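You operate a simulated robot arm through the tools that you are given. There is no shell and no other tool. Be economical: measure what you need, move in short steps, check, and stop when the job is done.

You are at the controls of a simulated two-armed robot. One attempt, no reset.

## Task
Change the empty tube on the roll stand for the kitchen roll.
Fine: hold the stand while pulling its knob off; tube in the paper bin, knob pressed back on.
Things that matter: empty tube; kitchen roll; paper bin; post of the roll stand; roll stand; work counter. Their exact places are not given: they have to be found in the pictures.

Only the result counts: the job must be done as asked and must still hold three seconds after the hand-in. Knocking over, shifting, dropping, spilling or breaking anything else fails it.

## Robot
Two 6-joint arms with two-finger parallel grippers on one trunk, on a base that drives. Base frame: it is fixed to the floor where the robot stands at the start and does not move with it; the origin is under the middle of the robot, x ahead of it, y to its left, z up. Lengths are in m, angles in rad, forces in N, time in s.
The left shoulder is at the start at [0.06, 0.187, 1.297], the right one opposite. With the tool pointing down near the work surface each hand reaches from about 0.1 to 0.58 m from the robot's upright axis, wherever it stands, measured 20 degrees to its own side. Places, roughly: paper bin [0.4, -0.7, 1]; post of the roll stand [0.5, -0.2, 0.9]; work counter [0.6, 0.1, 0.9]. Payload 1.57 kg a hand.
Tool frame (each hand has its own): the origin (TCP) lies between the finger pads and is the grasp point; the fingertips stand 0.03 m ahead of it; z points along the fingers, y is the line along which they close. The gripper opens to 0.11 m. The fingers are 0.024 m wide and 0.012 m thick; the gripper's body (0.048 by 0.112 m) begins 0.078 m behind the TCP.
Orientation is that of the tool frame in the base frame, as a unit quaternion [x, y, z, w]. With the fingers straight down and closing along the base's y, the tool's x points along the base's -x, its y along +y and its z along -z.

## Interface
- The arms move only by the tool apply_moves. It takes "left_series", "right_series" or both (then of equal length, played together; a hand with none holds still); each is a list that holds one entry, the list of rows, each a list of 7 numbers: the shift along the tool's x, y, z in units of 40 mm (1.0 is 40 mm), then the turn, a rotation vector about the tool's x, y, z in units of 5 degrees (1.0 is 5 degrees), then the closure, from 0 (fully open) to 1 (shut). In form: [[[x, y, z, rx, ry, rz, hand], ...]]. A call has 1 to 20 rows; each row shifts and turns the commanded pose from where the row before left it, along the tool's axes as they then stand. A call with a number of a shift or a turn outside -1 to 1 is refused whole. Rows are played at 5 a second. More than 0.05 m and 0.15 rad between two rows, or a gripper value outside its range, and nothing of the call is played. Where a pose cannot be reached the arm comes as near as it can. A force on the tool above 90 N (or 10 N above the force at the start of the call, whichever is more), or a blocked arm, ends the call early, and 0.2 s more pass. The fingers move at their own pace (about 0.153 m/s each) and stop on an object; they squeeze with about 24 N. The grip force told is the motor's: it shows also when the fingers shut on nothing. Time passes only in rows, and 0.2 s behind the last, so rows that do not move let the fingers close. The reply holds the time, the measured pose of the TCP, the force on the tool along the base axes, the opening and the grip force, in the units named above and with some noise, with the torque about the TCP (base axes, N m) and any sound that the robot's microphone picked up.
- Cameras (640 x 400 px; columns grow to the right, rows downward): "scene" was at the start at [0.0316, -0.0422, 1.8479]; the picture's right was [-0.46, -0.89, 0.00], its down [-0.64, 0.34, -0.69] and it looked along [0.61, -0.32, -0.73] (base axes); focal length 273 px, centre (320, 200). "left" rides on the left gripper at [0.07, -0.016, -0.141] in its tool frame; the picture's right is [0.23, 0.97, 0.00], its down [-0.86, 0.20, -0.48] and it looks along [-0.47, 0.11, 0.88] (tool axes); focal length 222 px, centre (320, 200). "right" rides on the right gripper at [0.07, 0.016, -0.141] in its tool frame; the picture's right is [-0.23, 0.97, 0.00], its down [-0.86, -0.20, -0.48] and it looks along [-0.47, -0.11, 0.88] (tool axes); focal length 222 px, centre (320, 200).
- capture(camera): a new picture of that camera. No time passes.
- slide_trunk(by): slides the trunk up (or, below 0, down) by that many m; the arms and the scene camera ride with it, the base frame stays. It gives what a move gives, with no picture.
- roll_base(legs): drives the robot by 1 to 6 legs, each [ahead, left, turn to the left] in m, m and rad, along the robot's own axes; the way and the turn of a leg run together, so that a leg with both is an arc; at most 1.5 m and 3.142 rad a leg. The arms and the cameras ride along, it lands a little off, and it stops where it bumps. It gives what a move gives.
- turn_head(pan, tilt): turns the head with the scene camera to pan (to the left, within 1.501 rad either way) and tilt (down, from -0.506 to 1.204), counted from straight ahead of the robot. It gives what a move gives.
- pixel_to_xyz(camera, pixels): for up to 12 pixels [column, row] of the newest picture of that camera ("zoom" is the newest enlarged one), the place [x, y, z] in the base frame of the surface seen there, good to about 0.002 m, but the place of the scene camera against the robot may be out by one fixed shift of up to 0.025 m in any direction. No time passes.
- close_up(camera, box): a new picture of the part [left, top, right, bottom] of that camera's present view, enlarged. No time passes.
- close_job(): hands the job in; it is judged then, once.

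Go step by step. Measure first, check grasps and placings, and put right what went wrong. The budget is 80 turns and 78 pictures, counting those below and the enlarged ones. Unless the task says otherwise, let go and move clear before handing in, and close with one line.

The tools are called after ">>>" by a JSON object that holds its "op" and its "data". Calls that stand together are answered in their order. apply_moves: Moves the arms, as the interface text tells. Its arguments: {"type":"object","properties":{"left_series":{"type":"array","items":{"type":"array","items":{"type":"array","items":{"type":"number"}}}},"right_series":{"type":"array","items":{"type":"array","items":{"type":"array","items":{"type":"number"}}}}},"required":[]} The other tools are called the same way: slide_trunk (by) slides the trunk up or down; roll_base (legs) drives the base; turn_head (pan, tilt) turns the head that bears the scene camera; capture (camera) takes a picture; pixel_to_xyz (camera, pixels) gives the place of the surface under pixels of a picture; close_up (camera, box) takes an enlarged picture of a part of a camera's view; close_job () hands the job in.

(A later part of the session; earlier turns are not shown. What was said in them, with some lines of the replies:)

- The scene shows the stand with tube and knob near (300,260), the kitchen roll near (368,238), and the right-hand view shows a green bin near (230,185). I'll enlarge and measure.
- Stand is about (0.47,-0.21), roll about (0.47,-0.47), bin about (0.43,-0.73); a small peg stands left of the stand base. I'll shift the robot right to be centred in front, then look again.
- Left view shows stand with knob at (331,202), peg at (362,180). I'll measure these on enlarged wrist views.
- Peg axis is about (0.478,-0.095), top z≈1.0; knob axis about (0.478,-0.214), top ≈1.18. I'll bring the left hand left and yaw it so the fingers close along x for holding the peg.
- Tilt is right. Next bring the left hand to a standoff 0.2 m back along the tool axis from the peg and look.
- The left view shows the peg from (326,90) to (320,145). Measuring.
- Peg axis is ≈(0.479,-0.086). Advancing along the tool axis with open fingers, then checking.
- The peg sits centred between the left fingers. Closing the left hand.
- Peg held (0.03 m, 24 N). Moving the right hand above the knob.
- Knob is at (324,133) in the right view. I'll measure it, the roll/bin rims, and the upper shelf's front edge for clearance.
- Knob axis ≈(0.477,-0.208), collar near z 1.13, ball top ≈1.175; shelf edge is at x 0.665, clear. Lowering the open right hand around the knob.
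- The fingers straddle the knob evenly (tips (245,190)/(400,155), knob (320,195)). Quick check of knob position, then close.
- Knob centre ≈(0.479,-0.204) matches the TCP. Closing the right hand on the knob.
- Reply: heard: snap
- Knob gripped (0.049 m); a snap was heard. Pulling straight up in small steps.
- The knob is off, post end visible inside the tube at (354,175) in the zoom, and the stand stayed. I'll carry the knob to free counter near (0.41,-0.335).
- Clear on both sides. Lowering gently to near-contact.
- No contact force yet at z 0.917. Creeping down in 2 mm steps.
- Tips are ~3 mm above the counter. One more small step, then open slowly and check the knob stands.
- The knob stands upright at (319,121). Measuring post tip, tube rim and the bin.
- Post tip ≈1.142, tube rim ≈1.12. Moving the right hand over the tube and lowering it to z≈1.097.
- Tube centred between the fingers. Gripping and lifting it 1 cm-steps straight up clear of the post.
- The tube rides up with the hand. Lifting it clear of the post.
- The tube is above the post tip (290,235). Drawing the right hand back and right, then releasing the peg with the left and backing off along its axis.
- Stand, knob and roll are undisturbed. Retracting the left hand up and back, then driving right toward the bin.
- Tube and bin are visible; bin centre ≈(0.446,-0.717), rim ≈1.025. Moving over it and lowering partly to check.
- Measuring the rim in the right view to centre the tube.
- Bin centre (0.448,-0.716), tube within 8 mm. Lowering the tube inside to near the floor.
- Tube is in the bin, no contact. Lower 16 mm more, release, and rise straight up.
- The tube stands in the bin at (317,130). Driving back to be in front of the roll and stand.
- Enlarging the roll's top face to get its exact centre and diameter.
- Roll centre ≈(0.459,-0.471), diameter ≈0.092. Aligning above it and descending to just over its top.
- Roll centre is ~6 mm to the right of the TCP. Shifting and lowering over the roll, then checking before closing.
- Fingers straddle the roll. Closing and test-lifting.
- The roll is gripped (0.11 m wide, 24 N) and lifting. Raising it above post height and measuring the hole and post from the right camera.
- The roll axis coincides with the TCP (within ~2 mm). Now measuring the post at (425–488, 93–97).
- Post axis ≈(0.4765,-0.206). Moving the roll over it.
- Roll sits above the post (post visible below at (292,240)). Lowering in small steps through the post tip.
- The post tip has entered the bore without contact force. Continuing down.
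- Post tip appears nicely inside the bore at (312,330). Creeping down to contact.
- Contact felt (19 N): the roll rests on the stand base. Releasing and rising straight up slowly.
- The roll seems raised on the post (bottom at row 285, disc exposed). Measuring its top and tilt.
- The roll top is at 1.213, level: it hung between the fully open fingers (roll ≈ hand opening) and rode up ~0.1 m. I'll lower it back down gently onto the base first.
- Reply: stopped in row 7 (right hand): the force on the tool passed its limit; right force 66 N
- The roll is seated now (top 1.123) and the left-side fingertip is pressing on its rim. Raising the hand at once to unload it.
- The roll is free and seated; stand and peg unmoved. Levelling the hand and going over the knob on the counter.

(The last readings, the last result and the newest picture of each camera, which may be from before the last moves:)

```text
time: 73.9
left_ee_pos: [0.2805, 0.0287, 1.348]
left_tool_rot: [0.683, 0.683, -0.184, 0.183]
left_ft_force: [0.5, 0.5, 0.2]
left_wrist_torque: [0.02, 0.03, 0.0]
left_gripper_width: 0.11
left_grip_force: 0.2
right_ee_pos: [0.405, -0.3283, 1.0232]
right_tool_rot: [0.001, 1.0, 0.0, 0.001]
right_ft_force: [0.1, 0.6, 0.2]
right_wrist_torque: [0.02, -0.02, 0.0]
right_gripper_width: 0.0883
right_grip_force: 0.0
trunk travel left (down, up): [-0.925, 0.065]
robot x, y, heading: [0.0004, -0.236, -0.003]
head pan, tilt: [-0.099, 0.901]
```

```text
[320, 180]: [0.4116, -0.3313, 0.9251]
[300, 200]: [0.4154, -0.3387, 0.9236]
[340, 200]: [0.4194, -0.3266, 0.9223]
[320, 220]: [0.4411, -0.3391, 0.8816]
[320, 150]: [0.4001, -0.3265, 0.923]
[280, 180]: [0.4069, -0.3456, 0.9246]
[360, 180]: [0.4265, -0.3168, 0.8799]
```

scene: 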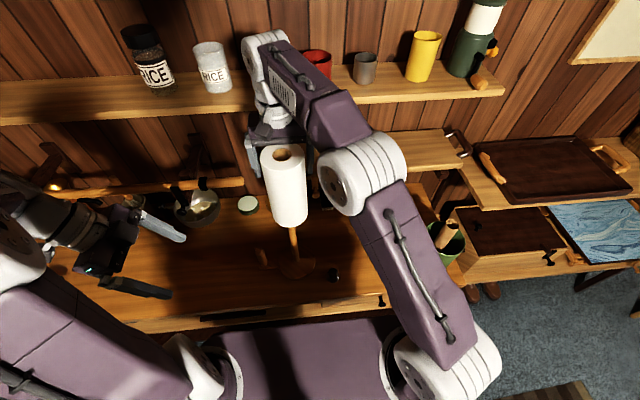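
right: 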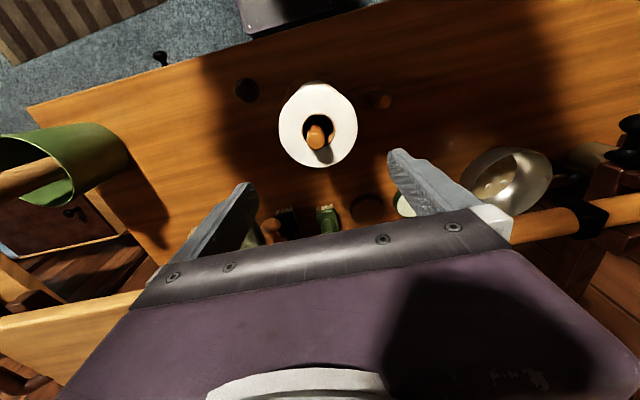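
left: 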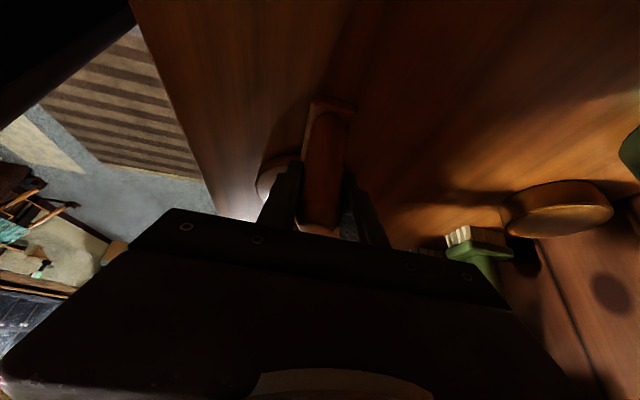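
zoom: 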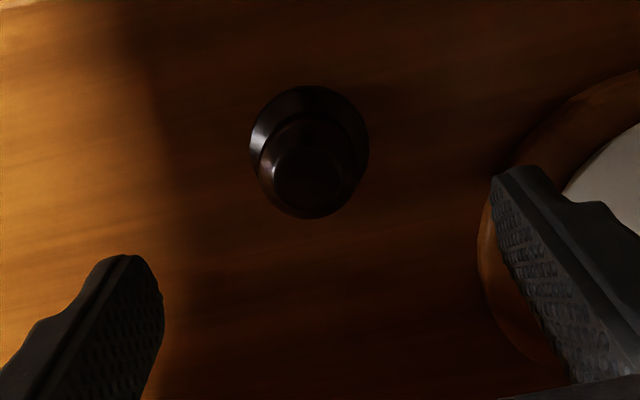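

Knob centre ≈(0.409,-0.335). Aligning, lowering to z≈0.917 and gripping.

>>> {"op": "apply_moves", "data": {"right_series": [[[-0.1, -0.17, 0.4, 0, 0, 0, 0.2], [0, 0, 0.7, 0, 0, 0, 0.2], [0, 0, 0.7, 0, 0, 0, 0.2], [0, 0, 0.5, 0, 0, 0, 0.2], [0, 0, 0.3, 0, 0, 0, 0.2], [0, 0, 0, 0, 0, 0, 0.2]]]}}

>>> {"op": "capture", "data": {"camera": "right"}}

```text
time: 75.3
left_ee_pos: [0.2811, 0.0298, 1.349]
left_tool_rot: [0.683, 0.682, -0.184, 0.183]
left_ft_force: [-0.6, -1.0, 0.7]
left_wrist_torque: [0.0, -0.01, 0.02]
left_gripper_width: 0.1101
left_grip_force: 0.0
right_ee_pos: [0.4116, -0.339, 0.9222]
right_tool_rot: [0.002, 1.0, 0.0, 0.0]
right_ft_force: [0.0, -1.0, 0.1]
right_wrist_torque: [0.02, -0.01, 0.01]
right_gripper_width: 0.0881
right_grip_force: 0.0
trunk travel left (down, up): [-0.925, 0.065]
robot x, y, heading: [-0.0002, -0.2376, -0.007]
head pan, tilt: [-0.099, 0.901]
```

```text
16 pictures are left
```

right: 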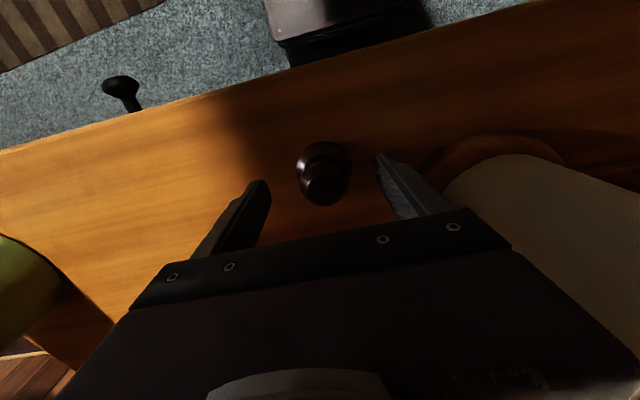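

Knob lies centred. Down 5 mm more and close.

>>> {"op": "apply_moves", "data": {"right_series": [[[0, 0.03, 0.12, 0, 0, 0, 0.2], [0, 0, 0, 0, 0, 0, 0.4], [0, 0, 0, 0, 0, 0, 0.6], [0, 0, 0, 0, 0, 0, 1], [0, 0, 0, 0, 0, 0, 1], [0, 0, -0.3, 0, 0, 0, 1], [0, 0, -0.7, 0, 0, 0, 1], [0, 0, 0, 0, 0, 0, 1]]]}}

>>> {"op": "close_up", "data": {"camera": "right", "box": [220, 100, 420, 225]}}

```text
time: 77.1
left_ee_pos: [0.2813, 0.0289, 1.3488]
left_tool_rot: [0.684, 0.682, -0.183, 0.183]
left_ft_force: [-0.1, 0.4, 0.1]
left_wrist_torque: [-0.04, 0.02, -0.02]
left_gripper_width: 0.1099
left_grip_force: 0.0
right_ee_pos: [0.4106, -0.3387, 0.9559]
right_tool_rot: [0.001, 1.0, 0.001, 0.0]
right_ft_force: [-0.3, 0.4, -0.6]
right_wrist_torque: [0.03, -0.02, 0.01]
right_gripper_width: 0.0343
right_grip_force: 23.8
trunk travel left (down, up): [-0.925, 0.065]
robot x, y, heading: [-0.0029, -0.2386, -0.003]
head pan, tilt: [-0.099, 0.901]
```

```text
3.20 times, centred on (320, 162) of right
```

zoom: 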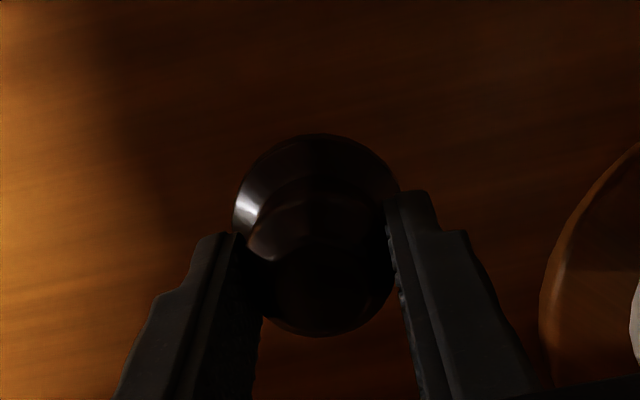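

Knob held by its ball with the tips just above the collar – ideal for pressing. Raising it and re-measuring the post tip.

>>> {"op": "apply_moves", "data": {"right_series": [[[0, 0, -0.9, 0, 0, 0, 1], [0, 0, -0.9, 0, 0, 0, 1], [0, 0, -0.9, 0, 0, 0, 1], [0, 0, -0.9, 0, 0, 0, 1], [0, 0, -0.9, 0, 0, 0, 1], [0, 0, -0.9, 0, 0, 0, 1], [0, 0, -0.9, 0, 0, 0, 1], [0, 0, -0.9, 0, 0, 0, 1], [0, 0, -0.3, 0, 0, 0, 1], [0, 0, 0, 0, 0, 0, 1]]]}}

>>> {"op": "capture", "data": {"camera": "right"}}

```text
time: 79.3
left_ee_pos: [0.2817, 0.0287, 1.3485]
left_tool_rot: [0.684, 0.682, -0.183, 0.183]
left_ft_force: [-0.5, 0.7, -0.4]
left_wrist_torque: [-0.02, -0.03, -0.02]
left_gripper_width: 0.1098
left_grip_force: 0.0
right_ee_pos: [0.4097, -0.3388, 1.2569]
right_tool_rot: [0.002, 1.0, 0.0, -0.001]
right_ft_force: [-0.3, 0.1, -0.7]
right_wrist_torque: [-0.02, -0.03, 0.01]
right_gripper_width: 0.0344
right_grip_force: 23.8
trunk travel left (down, up): [-0.925, 0.065]
robot x, y, heading: [-0.0013, -0.2382, 0.001]
head pan, tilt: [-0.099, 0.901]
```

```text
14 pictures are left
```

right: 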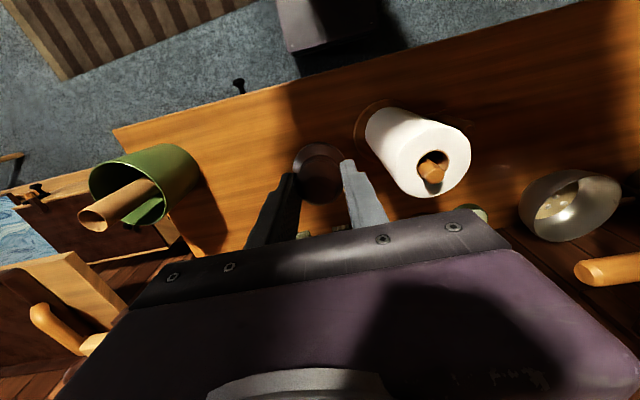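

>>> {"op": "close_up", "data": {"camera": "right", "box": [280, 120, 480, 220]}}

>>> {"op": "pixel_to_xyz", "data": {"camera": "right", "pixels": [[432, 172], [428, 172], [436, 171], [431, 165], [433, 178], [410, 140], [400, 180], [465, 170], [320, 190], [320, 175], [320, 150]]}}

```text
3.20 times, centred on (380, 170) of right
```

zoom: 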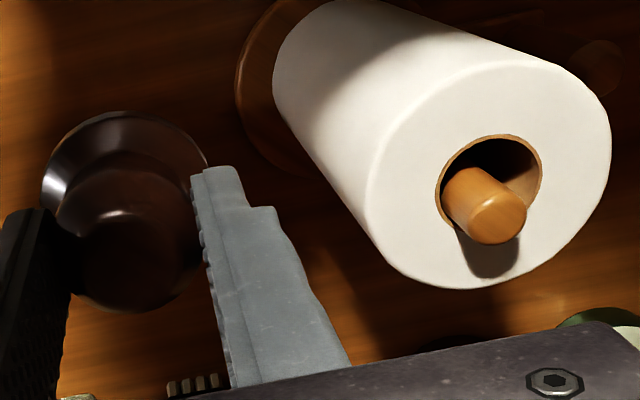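

```text
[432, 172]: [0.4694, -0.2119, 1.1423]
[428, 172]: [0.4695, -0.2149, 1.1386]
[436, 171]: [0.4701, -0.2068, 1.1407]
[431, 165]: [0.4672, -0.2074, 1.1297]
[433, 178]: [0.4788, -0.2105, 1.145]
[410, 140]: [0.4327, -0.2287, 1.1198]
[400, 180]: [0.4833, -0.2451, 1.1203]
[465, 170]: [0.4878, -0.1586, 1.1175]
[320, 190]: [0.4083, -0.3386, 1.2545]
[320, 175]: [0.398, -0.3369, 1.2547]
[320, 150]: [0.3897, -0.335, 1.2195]
```

Post tip ≈(0.475,-0.207); the knob axis is at the TCP, bottom ≈1.21. Moving over the post.

>>> {"op": "apply_moves", "data": {"right_series": [[[-0.415, 0.825, 0, 0, 0, 0, 1], [-0.415, 0.825, 0, 0, 0, 0, 1], [-0.415, 0.825, 0, 0, 0, 0, 1], [-0.415, 0.825, 0, 0, 0, 0, 1], [0, 0, 0.5, 0, 0, 0, 1], [0, 0, 0.5, 0, 0, 0, 1], [0, 0, 0, 0, 0, 0, 1], [0, 0, 0, 0, 0, 0, 1]]]}}

>>> {"op": "close_up", "data": {"camera": "scene", "box": [240, 180, 340, 255]}}

>>> {"op": "close_up", "data": {"camera": "right", "box": [240, 80, 400, 220]}}

```text
time: 81.1
left_ee_pos: [0.281, 0.0286, 1.348]
left_tool_rot: [0.683, 0.683, -0.183, 0.184]
left_ft_force: [-0.2, 0.0, 1.1]
left_wrist_torque: [0.03, 0.0, -0.04]
left_gripper_width: 0.1099
left_grip_force: 0.1
right_ee_pos: [0.4773, -0.2055, 1.2169]
right_tool_rot: [0.002, 1.0, 0.0, 0.0]
right_ft_force: [0.4, 0.1, -0.3]
right_wrist_torque: [-0.02, 0.01, -0.01]
right_gripper_width: 0.0346
right_grip_force: 24.4
trunk travel left (down, up): [-0.925, 0.065]
robot x, y, heading: [-0.0037, -0.2403, -0.002]
head pan, tilt: [-0.099, 0.901]
```

```text
5.33 times, centred on (290, 218) of scene
```

zoom: 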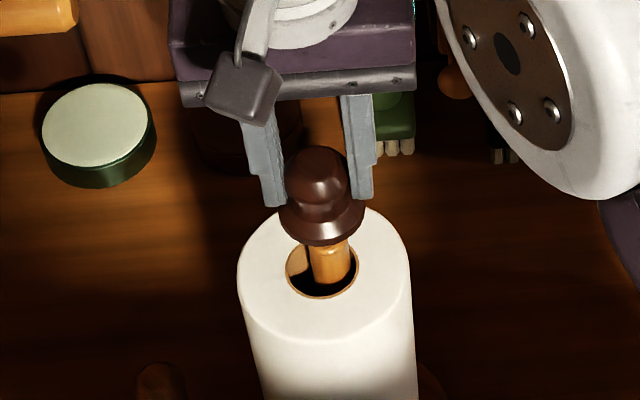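

```text
2.86 times, centred on (320, 150) of right
```

zoom: 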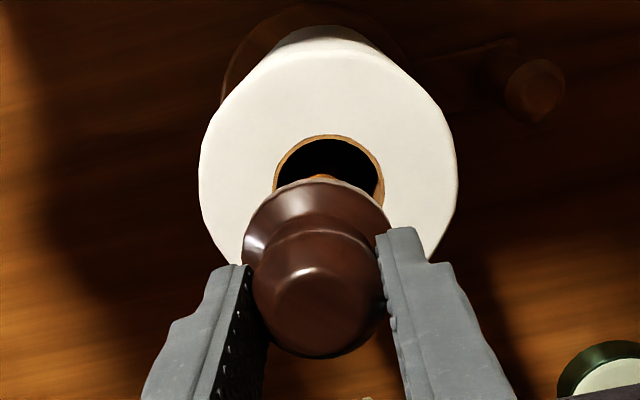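

Knob is lined up over the post. Lowering in small steps toward seating.

>>> {"op": "apply_moves", "data": {"right_series": [[[0, 0, 0.3, 0, 0, 0, 1], [0, 0, 0.2, 0, 0, 0, 1], [0, 0, 0.15, 0, 0, 0, 1], [0, 0, 0.1, 0, 0, 0, 1], [0, 0, 0.1, 0, 0, 0, 1], [0, 0, 0, 0, 0, 0, 1]]]}}

>>> {"op": "close_up", "data": {"camera": "scene", "box": [240, 180, 340, 255]}}

```text
time: 82.5
left_ee_pos: [0.2812, 0.0283, 1.3478]
left_tool_rot: [0.684, 0.682, -0.184, 0.183]
left_ft_force: [0.0, 0.3, -0.1]
left_wrist_torque: [0.0, -0.01, 0.0]
left_gripper_width: 0.11
left_grip_force: 0.0
right_ee_pos: [0.4774, -0.2072, 1.1809]
right_tool_rot: [0.001, 1.0, 0.0, 0.0]
right_ft_force: [0.5, -0.4, -0.6]
right_wrist_torque: [-0.01, 0.03, 0.02]
right_gripper_width: 0.0343
right_grip_force: 24.0
trunk travel left (down, up): [-0.925, 0.065]
robot x, y, heading: [0.0007, -0.2379, 0.002]
head pan, tilt: [-0.099, 0.901]
```

```text
5.33 times, centred on (290, 218) of scene
```

zoom: 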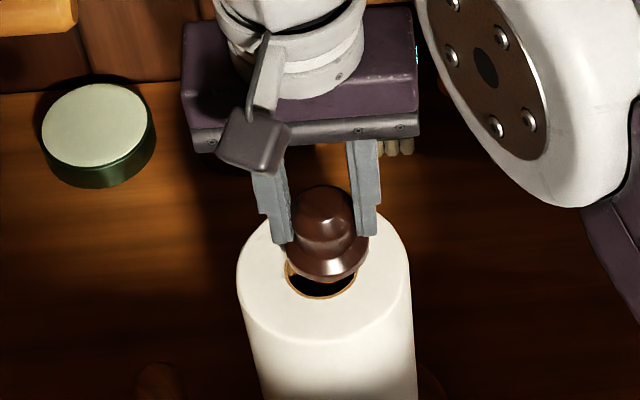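

No resistance yet; the knob is slipping over the tip. Continuing in 3–4 mm steps.

>>> {"op": "apply_moves", "data": {"right_series": [[[0, 0, 0.1, 0, 0, 0, 1], [0, 0, 0.1, 0, 0, 0, 1], [0, 0, 0.08, 0, 0, 0, 1], [0, 0, 0, 0, 0, 0, 1]]]}}

```text
time: 83.5
left_ee_pos: [0.2807, 0.0289, 1.3478]
left_tool_rot: [0.684, 0.682, -0.182, 0.183]
left_ft_force: [0.6, -0.3, -0.6]
left_wrist_torque: [-0.03, 0.02, 0.0]
left_gripper_width: 0.1101
left_grip_force: 0.1
right_ee_pos: [0.4791, -0.2061, 1.1741]
right_tool_rot: [0.002, 1.0, 0.001, 0.003]
right_ft_force: [4.4, -2.6, 20.7]
right_wrist_torque: [-0.39, 0.12, 0.03]
right_gripper_width: 0.0343
right_grip_force: 24.1
trunk travel left (down, up): [-0.925, 0.065]
robot x, y, heading: [0.0004, -0.2385, -0.005]
head pan, tilt: [-0.099, 0.901]
heard: snap
```

A snap was heard with 21 N – the knob has clicked on. Checking its height.

>>> {"op": "capture", "data": {"camera": "right"}}

>>> {"op": "pixel_to_xyz", "data": {"camera": "right", "pixels": [[322, 195], [320, 188], [316, 165], [280, 140], [360, 140]]}}

```text
9 pictures are left
```

right: 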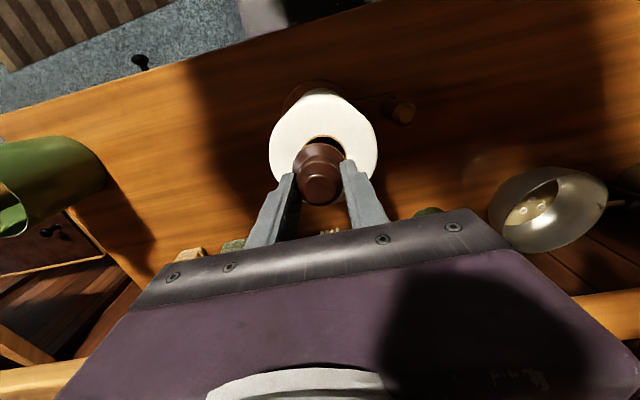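

```text
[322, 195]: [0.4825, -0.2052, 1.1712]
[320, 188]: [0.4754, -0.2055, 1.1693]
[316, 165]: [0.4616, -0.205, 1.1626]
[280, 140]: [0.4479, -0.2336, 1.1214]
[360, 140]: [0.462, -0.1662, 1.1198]
```

Knob top is at 1.170, same as originally – fully seated. Relieving, releasing and rising.

>>> {"op": "apply_moves", "data": {"right_series": [[[0, 0, -0.04, 0, 0, 0, 1], [0, 0, 0, 0, 0, 0, 0.6], [0, 0, 0, 0, 0, 0, 0.3], [0, 0, 0, 0, 0, 0, 0.1], [0, 0, 0, 0, 0, 0, 0.1], [0, 0, -0.3, 0, 0, 0, 0.1], [0, 0, -0.7, 0, 0, 0, 0.1], [0, 0, -0.8, 0, 0, 0, 0.1], [0, 0, -0.8, 0, 0, 0, 0.1], [0.6, -0.6, 0, 0, 0, 0, 0], [0.6, -0.6, 0, 0, 0, 0, 0], [0.6, -0.6, 0, 0, 0, 0, 0], [0.6, -0.6, 0, 0, 0, 0, 0], [0.6, -0.6, 0, 0, 0, 0, 0], [0, 0, 0, 0, 0, 0, 0]]]}}

>>> {"op": "capture", "data": {"camera": "scene"}}

>>> {"op": "close_up", "data": {"camera": "scene", "box": [210, 190, 370, 290]}}

>>> {"op": "pixel_to_xyz", "data": {"camera": "zoom", "pixels": [[325, 125], [325, 145], [290, 190], [375, 180], [330, 200], [340, 325], [340, 345]]}}

```text
time: 86.7
left_ee_pos: [0.2813, 0.029, 1.3479]
left_tool_rot: [0.683, 0.683, -0.183, 0.183]
left_ft_force: [0.7, -0.1, 0.0]
left_wrist_torque: [-0.01, 0.04, 0.02]
left_gripper_width: 0.1097
left_grip_force: 0.1
right_ee_pos: [0.3575, -0.3237, 1.2756]
right_tool_rot: [0.001, 1.0, 0.0, 0.0]
right_ft_force: [0.2, -0.5, 0.8]
right_wrist_torque: [0.02, 0.03, 0.01]
right_gripper_width: 0.1099
right_grip_force: 0.1
trunk travel left (down, up): [-0.925, 0.065]
robot x, y, heading: [-0.0008, -0.2395, -0.002]
head pan, tilt: [-0.099, 0.901]
```

```text
8 pictures are left
```

scene: 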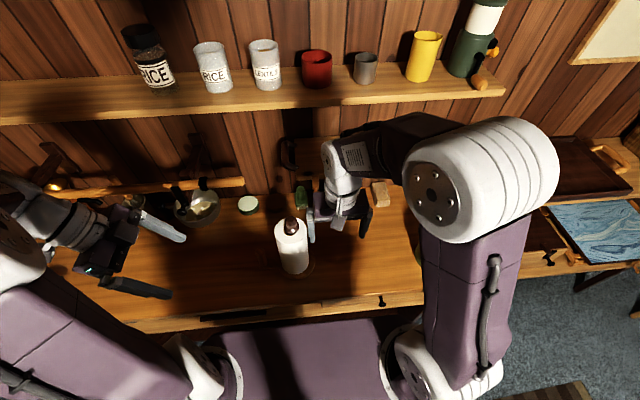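

```text
4.00 times, centred on (290, 240) of scene
```

zoom: 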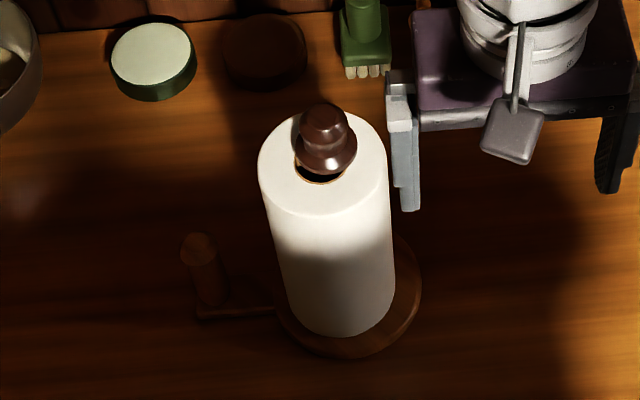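

```text
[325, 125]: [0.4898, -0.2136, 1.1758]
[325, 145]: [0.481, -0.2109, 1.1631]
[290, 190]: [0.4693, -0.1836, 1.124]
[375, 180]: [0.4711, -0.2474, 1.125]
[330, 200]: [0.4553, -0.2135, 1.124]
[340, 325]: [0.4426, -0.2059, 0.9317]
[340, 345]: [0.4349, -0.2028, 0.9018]
```

The knob is back on the post over the roll, the stand is where it was, the tube lies in the bin, and both hands are clear, so I'm handing in.

>>> {"op": "close_job", "data": {}}

```text
The job is handed in.
```

The kitchen roll is on the stand with the knob clicked back on, and the empty tube is in the paper bin. When I let go, the roll stuck in the open fingers and rode about 10 cm up the post. I lowered it again; a fingertip pressed on its rim hard enough to trip the force limit. It is seated a few millimetres off centre, and the stand has not visibly moved.
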